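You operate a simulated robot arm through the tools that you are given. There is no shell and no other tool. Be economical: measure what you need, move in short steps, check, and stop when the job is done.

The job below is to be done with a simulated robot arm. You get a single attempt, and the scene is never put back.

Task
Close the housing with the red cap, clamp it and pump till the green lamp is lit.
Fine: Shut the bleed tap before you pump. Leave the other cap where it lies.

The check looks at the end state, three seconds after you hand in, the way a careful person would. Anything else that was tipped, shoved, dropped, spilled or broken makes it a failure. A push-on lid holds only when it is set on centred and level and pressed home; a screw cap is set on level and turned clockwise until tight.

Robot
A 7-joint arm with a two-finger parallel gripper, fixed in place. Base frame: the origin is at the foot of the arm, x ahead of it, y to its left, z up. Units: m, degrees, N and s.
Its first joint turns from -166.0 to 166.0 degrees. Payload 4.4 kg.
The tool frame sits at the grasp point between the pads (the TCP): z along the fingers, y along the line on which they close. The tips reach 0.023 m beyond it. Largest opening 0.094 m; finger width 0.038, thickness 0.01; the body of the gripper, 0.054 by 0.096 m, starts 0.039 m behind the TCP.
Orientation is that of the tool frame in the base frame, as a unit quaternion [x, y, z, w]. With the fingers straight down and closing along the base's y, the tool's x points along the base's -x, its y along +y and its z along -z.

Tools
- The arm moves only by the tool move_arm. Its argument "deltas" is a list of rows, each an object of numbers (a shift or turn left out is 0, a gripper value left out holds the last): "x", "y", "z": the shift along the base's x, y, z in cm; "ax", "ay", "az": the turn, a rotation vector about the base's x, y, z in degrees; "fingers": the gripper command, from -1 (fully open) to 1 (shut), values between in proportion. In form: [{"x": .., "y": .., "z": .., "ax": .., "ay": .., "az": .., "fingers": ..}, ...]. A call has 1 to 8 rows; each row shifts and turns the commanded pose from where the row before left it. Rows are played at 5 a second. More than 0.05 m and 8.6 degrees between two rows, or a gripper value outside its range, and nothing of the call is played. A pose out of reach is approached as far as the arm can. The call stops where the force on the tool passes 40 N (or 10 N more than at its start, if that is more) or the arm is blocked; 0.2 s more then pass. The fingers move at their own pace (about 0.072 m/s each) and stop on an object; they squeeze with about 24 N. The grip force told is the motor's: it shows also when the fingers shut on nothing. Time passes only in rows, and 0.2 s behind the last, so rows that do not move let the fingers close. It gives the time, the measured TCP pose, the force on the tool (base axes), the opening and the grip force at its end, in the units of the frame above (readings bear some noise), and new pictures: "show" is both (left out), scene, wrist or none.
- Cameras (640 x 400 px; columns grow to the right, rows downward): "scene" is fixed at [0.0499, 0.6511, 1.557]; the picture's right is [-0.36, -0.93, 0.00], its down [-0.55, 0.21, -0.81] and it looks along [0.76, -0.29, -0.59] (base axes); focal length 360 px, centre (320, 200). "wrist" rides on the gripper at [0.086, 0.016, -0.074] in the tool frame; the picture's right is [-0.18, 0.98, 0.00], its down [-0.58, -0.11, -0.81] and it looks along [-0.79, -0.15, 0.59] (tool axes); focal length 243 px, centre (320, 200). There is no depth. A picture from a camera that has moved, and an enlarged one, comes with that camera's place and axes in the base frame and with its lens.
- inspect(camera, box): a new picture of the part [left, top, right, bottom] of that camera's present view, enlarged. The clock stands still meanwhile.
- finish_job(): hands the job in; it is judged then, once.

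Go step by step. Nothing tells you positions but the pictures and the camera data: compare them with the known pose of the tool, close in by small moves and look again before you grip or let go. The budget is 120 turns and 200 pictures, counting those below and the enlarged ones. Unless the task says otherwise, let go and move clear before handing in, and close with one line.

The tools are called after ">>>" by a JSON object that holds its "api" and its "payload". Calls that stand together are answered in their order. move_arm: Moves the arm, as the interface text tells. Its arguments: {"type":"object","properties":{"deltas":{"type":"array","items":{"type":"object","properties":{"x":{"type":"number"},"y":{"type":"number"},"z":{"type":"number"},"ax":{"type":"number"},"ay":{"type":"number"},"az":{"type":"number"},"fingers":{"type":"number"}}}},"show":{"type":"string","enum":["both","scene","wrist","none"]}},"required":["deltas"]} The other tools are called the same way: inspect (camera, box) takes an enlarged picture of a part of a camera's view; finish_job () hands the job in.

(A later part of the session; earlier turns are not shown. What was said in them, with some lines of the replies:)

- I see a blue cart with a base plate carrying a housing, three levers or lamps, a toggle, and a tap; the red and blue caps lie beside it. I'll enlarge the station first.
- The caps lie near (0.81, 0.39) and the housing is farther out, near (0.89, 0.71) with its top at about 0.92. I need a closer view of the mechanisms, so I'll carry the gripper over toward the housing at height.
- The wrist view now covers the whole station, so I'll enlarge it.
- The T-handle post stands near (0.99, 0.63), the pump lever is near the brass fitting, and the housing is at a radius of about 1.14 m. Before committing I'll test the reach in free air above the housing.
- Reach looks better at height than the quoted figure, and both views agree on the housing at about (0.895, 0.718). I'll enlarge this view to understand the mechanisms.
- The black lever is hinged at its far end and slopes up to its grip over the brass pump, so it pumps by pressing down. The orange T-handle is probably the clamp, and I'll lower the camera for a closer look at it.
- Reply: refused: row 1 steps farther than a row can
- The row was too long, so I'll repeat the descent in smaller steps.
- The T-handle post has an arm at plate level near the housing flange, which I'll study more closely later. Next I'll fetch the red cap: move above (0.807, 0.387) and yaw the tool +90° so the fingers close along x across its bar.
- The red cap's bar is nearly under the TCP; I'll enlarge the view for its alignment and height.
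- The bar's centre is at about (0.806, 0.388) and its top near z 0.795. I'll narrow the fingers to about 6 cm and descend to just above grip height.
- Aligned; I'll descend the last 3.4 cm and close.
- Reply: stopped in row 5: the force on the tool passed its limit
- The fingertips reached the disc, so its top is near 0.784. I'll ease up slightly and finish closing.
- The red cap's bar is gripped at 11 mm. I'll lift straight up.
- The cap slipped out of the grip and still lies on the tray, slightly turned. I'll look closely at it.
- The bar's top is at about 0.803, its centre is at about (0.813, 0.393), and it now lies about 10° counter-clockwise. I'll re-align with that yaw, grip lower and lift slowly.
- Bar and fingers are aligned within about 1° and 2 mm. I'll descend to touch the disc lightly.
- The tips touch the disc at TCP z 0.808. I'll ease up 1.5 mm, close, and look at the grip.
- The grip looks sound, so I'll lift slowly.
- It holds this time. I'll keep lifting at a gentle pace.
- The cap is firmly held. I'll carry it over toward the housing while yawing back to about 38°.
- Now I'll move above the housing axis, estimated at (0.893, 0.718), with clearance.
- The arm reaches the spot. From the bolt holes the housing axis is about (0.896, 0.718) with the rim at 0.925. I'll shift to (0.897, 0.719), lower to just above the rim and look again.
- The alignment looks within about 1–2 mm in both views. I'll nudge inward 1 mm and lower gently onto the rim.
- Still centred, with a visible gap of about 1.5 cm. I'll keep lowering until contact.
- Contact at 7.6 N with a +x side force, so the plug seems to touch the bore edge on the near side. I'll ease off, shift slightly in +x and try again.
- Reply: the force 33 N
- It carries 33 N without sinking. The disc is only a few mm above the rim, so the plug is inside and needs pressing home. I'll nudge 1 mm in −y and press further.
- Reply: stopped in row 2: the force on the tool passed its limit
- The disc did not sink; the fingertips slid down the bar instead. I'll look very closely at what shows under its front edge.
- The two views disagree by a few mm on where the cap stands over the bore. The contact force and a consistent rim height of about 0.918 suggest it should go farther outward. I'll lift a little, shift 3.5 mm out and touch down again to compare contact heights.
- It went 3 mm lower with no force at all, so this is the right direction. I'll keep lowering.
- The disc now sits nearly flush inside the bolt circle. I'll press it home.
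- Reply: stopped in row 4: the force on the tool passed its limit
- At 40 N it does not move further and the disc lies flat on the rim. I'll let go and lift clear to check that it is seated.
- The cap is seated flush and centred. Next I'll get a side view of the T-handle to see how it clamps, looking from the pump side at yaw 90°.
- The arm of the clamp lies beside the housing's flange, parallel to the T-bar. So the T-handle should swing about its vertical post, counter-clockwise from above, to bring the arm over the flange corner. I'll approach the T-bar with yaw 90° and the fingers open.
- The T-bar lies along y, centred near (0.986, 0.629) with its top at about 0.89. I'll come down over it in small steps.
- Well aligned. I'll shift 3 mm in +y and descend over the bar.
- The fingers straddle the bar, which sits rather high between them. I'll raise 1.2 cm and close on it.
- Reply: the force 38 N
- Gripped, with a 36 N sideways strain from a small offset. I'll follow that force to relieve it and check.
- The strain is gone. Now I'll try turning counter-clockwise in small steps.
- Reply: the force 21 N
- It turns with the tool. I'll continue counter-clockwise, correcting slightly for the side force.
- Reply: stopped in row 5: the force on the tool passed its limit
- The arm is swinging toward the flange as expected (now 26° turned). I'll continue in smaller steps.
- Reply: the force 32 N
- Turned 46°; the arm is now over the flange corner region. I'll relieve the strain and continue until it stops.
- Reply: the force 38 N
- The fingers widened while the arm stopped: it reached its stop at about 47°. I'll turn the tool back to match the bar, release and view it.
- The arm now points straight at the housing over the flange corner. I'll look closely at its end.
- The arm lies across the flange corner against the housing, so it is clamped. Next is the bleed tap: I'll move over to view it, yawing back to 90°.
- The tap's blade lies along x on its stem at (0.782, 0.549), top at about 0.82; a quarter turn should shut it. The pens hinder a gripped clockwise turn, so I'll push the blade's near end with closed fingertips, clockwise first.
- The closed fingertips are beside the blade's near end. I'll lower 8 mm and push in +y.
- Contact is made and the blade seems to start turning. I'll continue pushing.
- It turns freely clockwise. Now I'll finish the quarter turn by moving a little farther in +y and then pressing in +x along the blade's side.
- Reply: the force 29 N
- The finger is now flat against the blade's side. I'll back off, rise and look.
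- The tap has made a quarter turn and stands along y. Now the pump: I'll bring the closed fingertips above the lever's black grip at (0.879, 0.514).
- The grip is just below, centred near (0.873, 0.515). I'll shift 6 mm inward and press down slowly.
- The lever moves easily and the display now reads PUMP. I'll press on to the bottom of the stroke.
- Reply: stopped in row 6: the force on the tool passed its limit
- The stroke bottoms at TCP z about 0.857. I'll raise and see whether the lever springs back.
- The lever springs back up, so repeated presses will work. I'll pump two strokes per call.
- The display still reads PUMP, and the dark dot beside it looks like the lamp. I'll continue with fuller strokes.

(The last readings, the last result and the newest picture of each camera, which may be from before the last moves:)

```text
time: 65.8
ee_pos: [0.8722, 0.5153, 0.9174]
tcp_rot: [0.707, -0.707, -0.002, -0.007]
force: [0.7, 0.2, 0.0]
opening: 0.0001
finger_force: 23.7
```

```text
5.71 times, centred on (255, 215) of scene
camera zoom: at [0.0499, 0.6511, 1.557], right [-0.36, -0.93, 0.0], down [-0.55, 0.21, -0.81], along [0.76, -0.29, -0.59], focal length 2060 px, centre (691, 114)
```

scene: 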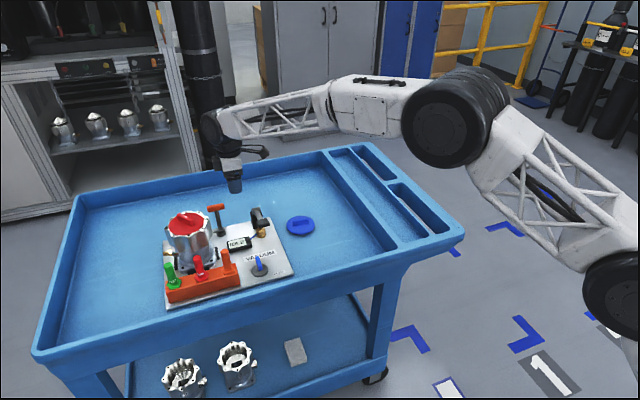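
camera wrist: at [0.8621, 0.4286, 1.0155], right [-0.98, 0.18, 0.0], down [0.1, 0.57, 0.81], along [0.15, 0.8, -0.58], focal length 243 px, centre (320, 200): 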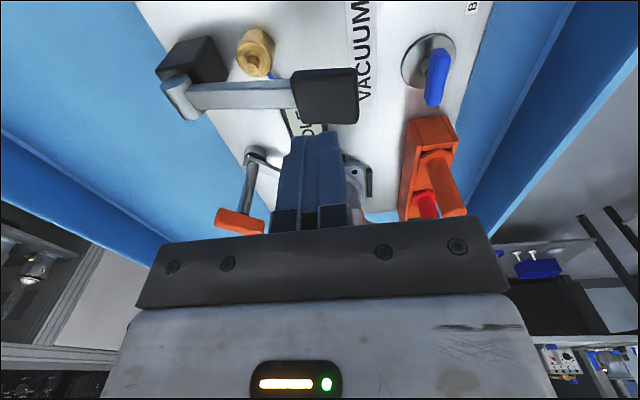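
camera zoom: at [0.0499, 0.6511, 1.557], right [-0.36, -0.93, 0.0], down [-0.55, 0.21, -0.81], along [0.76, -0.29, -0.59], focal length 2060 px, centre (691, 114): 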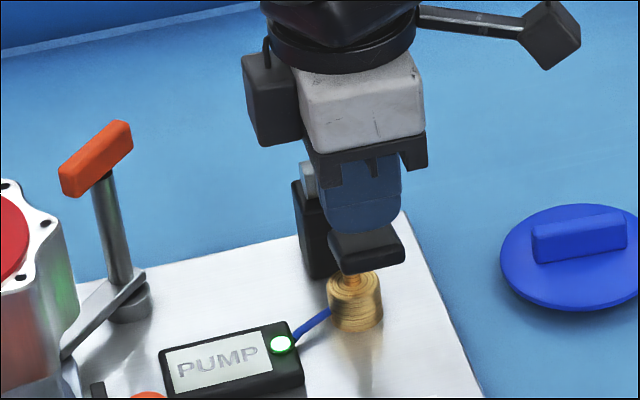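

The green lamp is lit. I'll move clear upward, let some seconds pass and check that it holds.

>>> {"api": "move_arm", "payload": {"deltas": [{"z": 3}, {"z": 4.5}, {"z": 4.5}, {"z": 4.5, "x": -2}, {"x": -4.5, "y": -1}, {"x": -4.5, "y": -1}, {"x": -4.5, "y": -1}, {}], "show": "none"}}

>>> {"api": "move_arm", "payload": {"deltas": [{"fingers": 0}, {}, {}, {}, {}, {}, {}, {}], "show": "scene"}}

>>> {"api": "inspect", "payload": {"camera": "scene", "box": [150, 190, 340, 300]}}

```text
time: 67.7
ee_pos: [0.7187, 0.4854, 1.0834]
tcp_rot: [0.707, -0.707, -0.001, -0.007]
force: [-0.1, 0.3, -0.4]
opening: 0.0
finger_force: 24.0
```

```text
time: 69.5
ee_pos: [0.7176, 0.4851, 1.0827]
tcp_rot: [-0.707, 0.707, 0.003, 0.007]
force: [0.3, 0.0, -1.1]
opening: 0.0468
finger_force: 0.1
```

scene: 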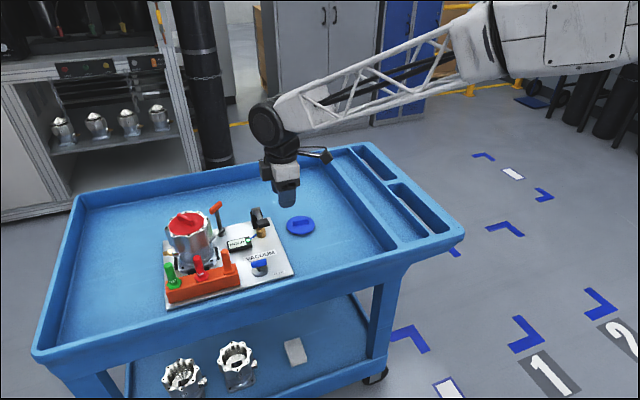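

```text
3.37 times, centred on (245, 245) of scene
camera zoom: at [0.0499, 0.6511, 1.557], right [-0.36, -0.93, 0.0], down [-0.55, 0.21, -0.81], along [0.76, -0.29, -0.59], focal length 1214 px, centre (573, 48)
```

zoom: 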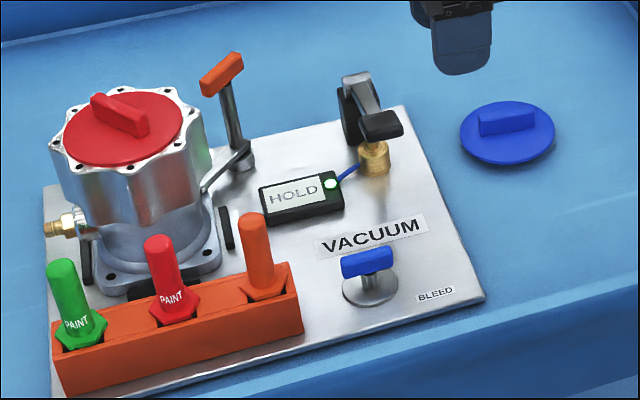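

The display reads HOLD with the green lamp on, so the vacuum is holding. I'll wait a few seconds more to be sure.

>>> {"api": "move_arm", "payload": {"deltas": [{}, {}, {}, {}, {}, {}, {}, {}], "show": "none"}}

>>> {"api": "move_arm", "payload": {"deltas": [{}, {}, {}, {}, {}, {}, {}, {}], "show": "none"}}

>>> {"api": "inspect", "payload": {"camera": "scene", "box": [150, 190, 340, 300]}}

```text
time: 71.2
ee_pos: [0.7183, 0.4858, 1.0838]
tcp_rot: [-0.707, 0.707, 0.003, 0.007]
force: [0.3, 0.0, -0.3]
opening: 0.047
finger_force: 0.1
```

```text
time: 73.0
ee_pos: [0.7197, 0.4852, 1.083]
tcp_rot: [-0.707, 0.708, 0.002, 0.007]
force: [-0.2, -0.2, 1.3]
opening: 0.0471
finger_force: 0.0
```

```text
3.37 times, centred on (245, 245) of scene
camera zoom: at [0.0499, 0.6511, 1.557], right [-0.36, -0.93, 0.0], down [-0.55, 0.21, -0.81], along [0.76, -0.29, -0.59], focal length 1214 px, centre (573, 48)
```

zoom: 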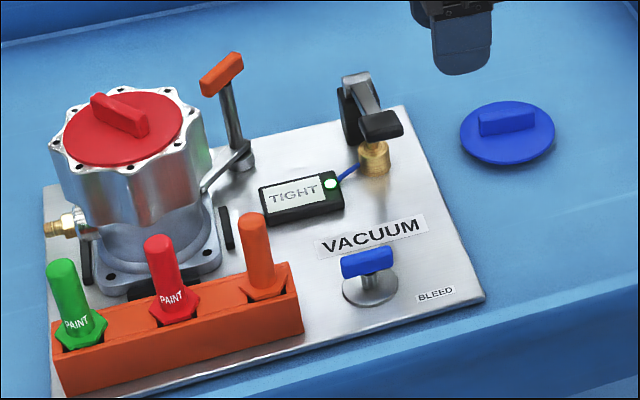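

The display now reads TIGHT and the green lamp is on. The cap, clamp and tap are all in place, the blue cap is untouched and the arm is clear, so I'm handing in.

>>> {"api": "finish_job", "payload": {}}

```text
The job is handed in.
```

The red cap is seated and the housing clamped, the bleed tap was shut before pumping, and the green lamp is lit with the display reading TIGHT.
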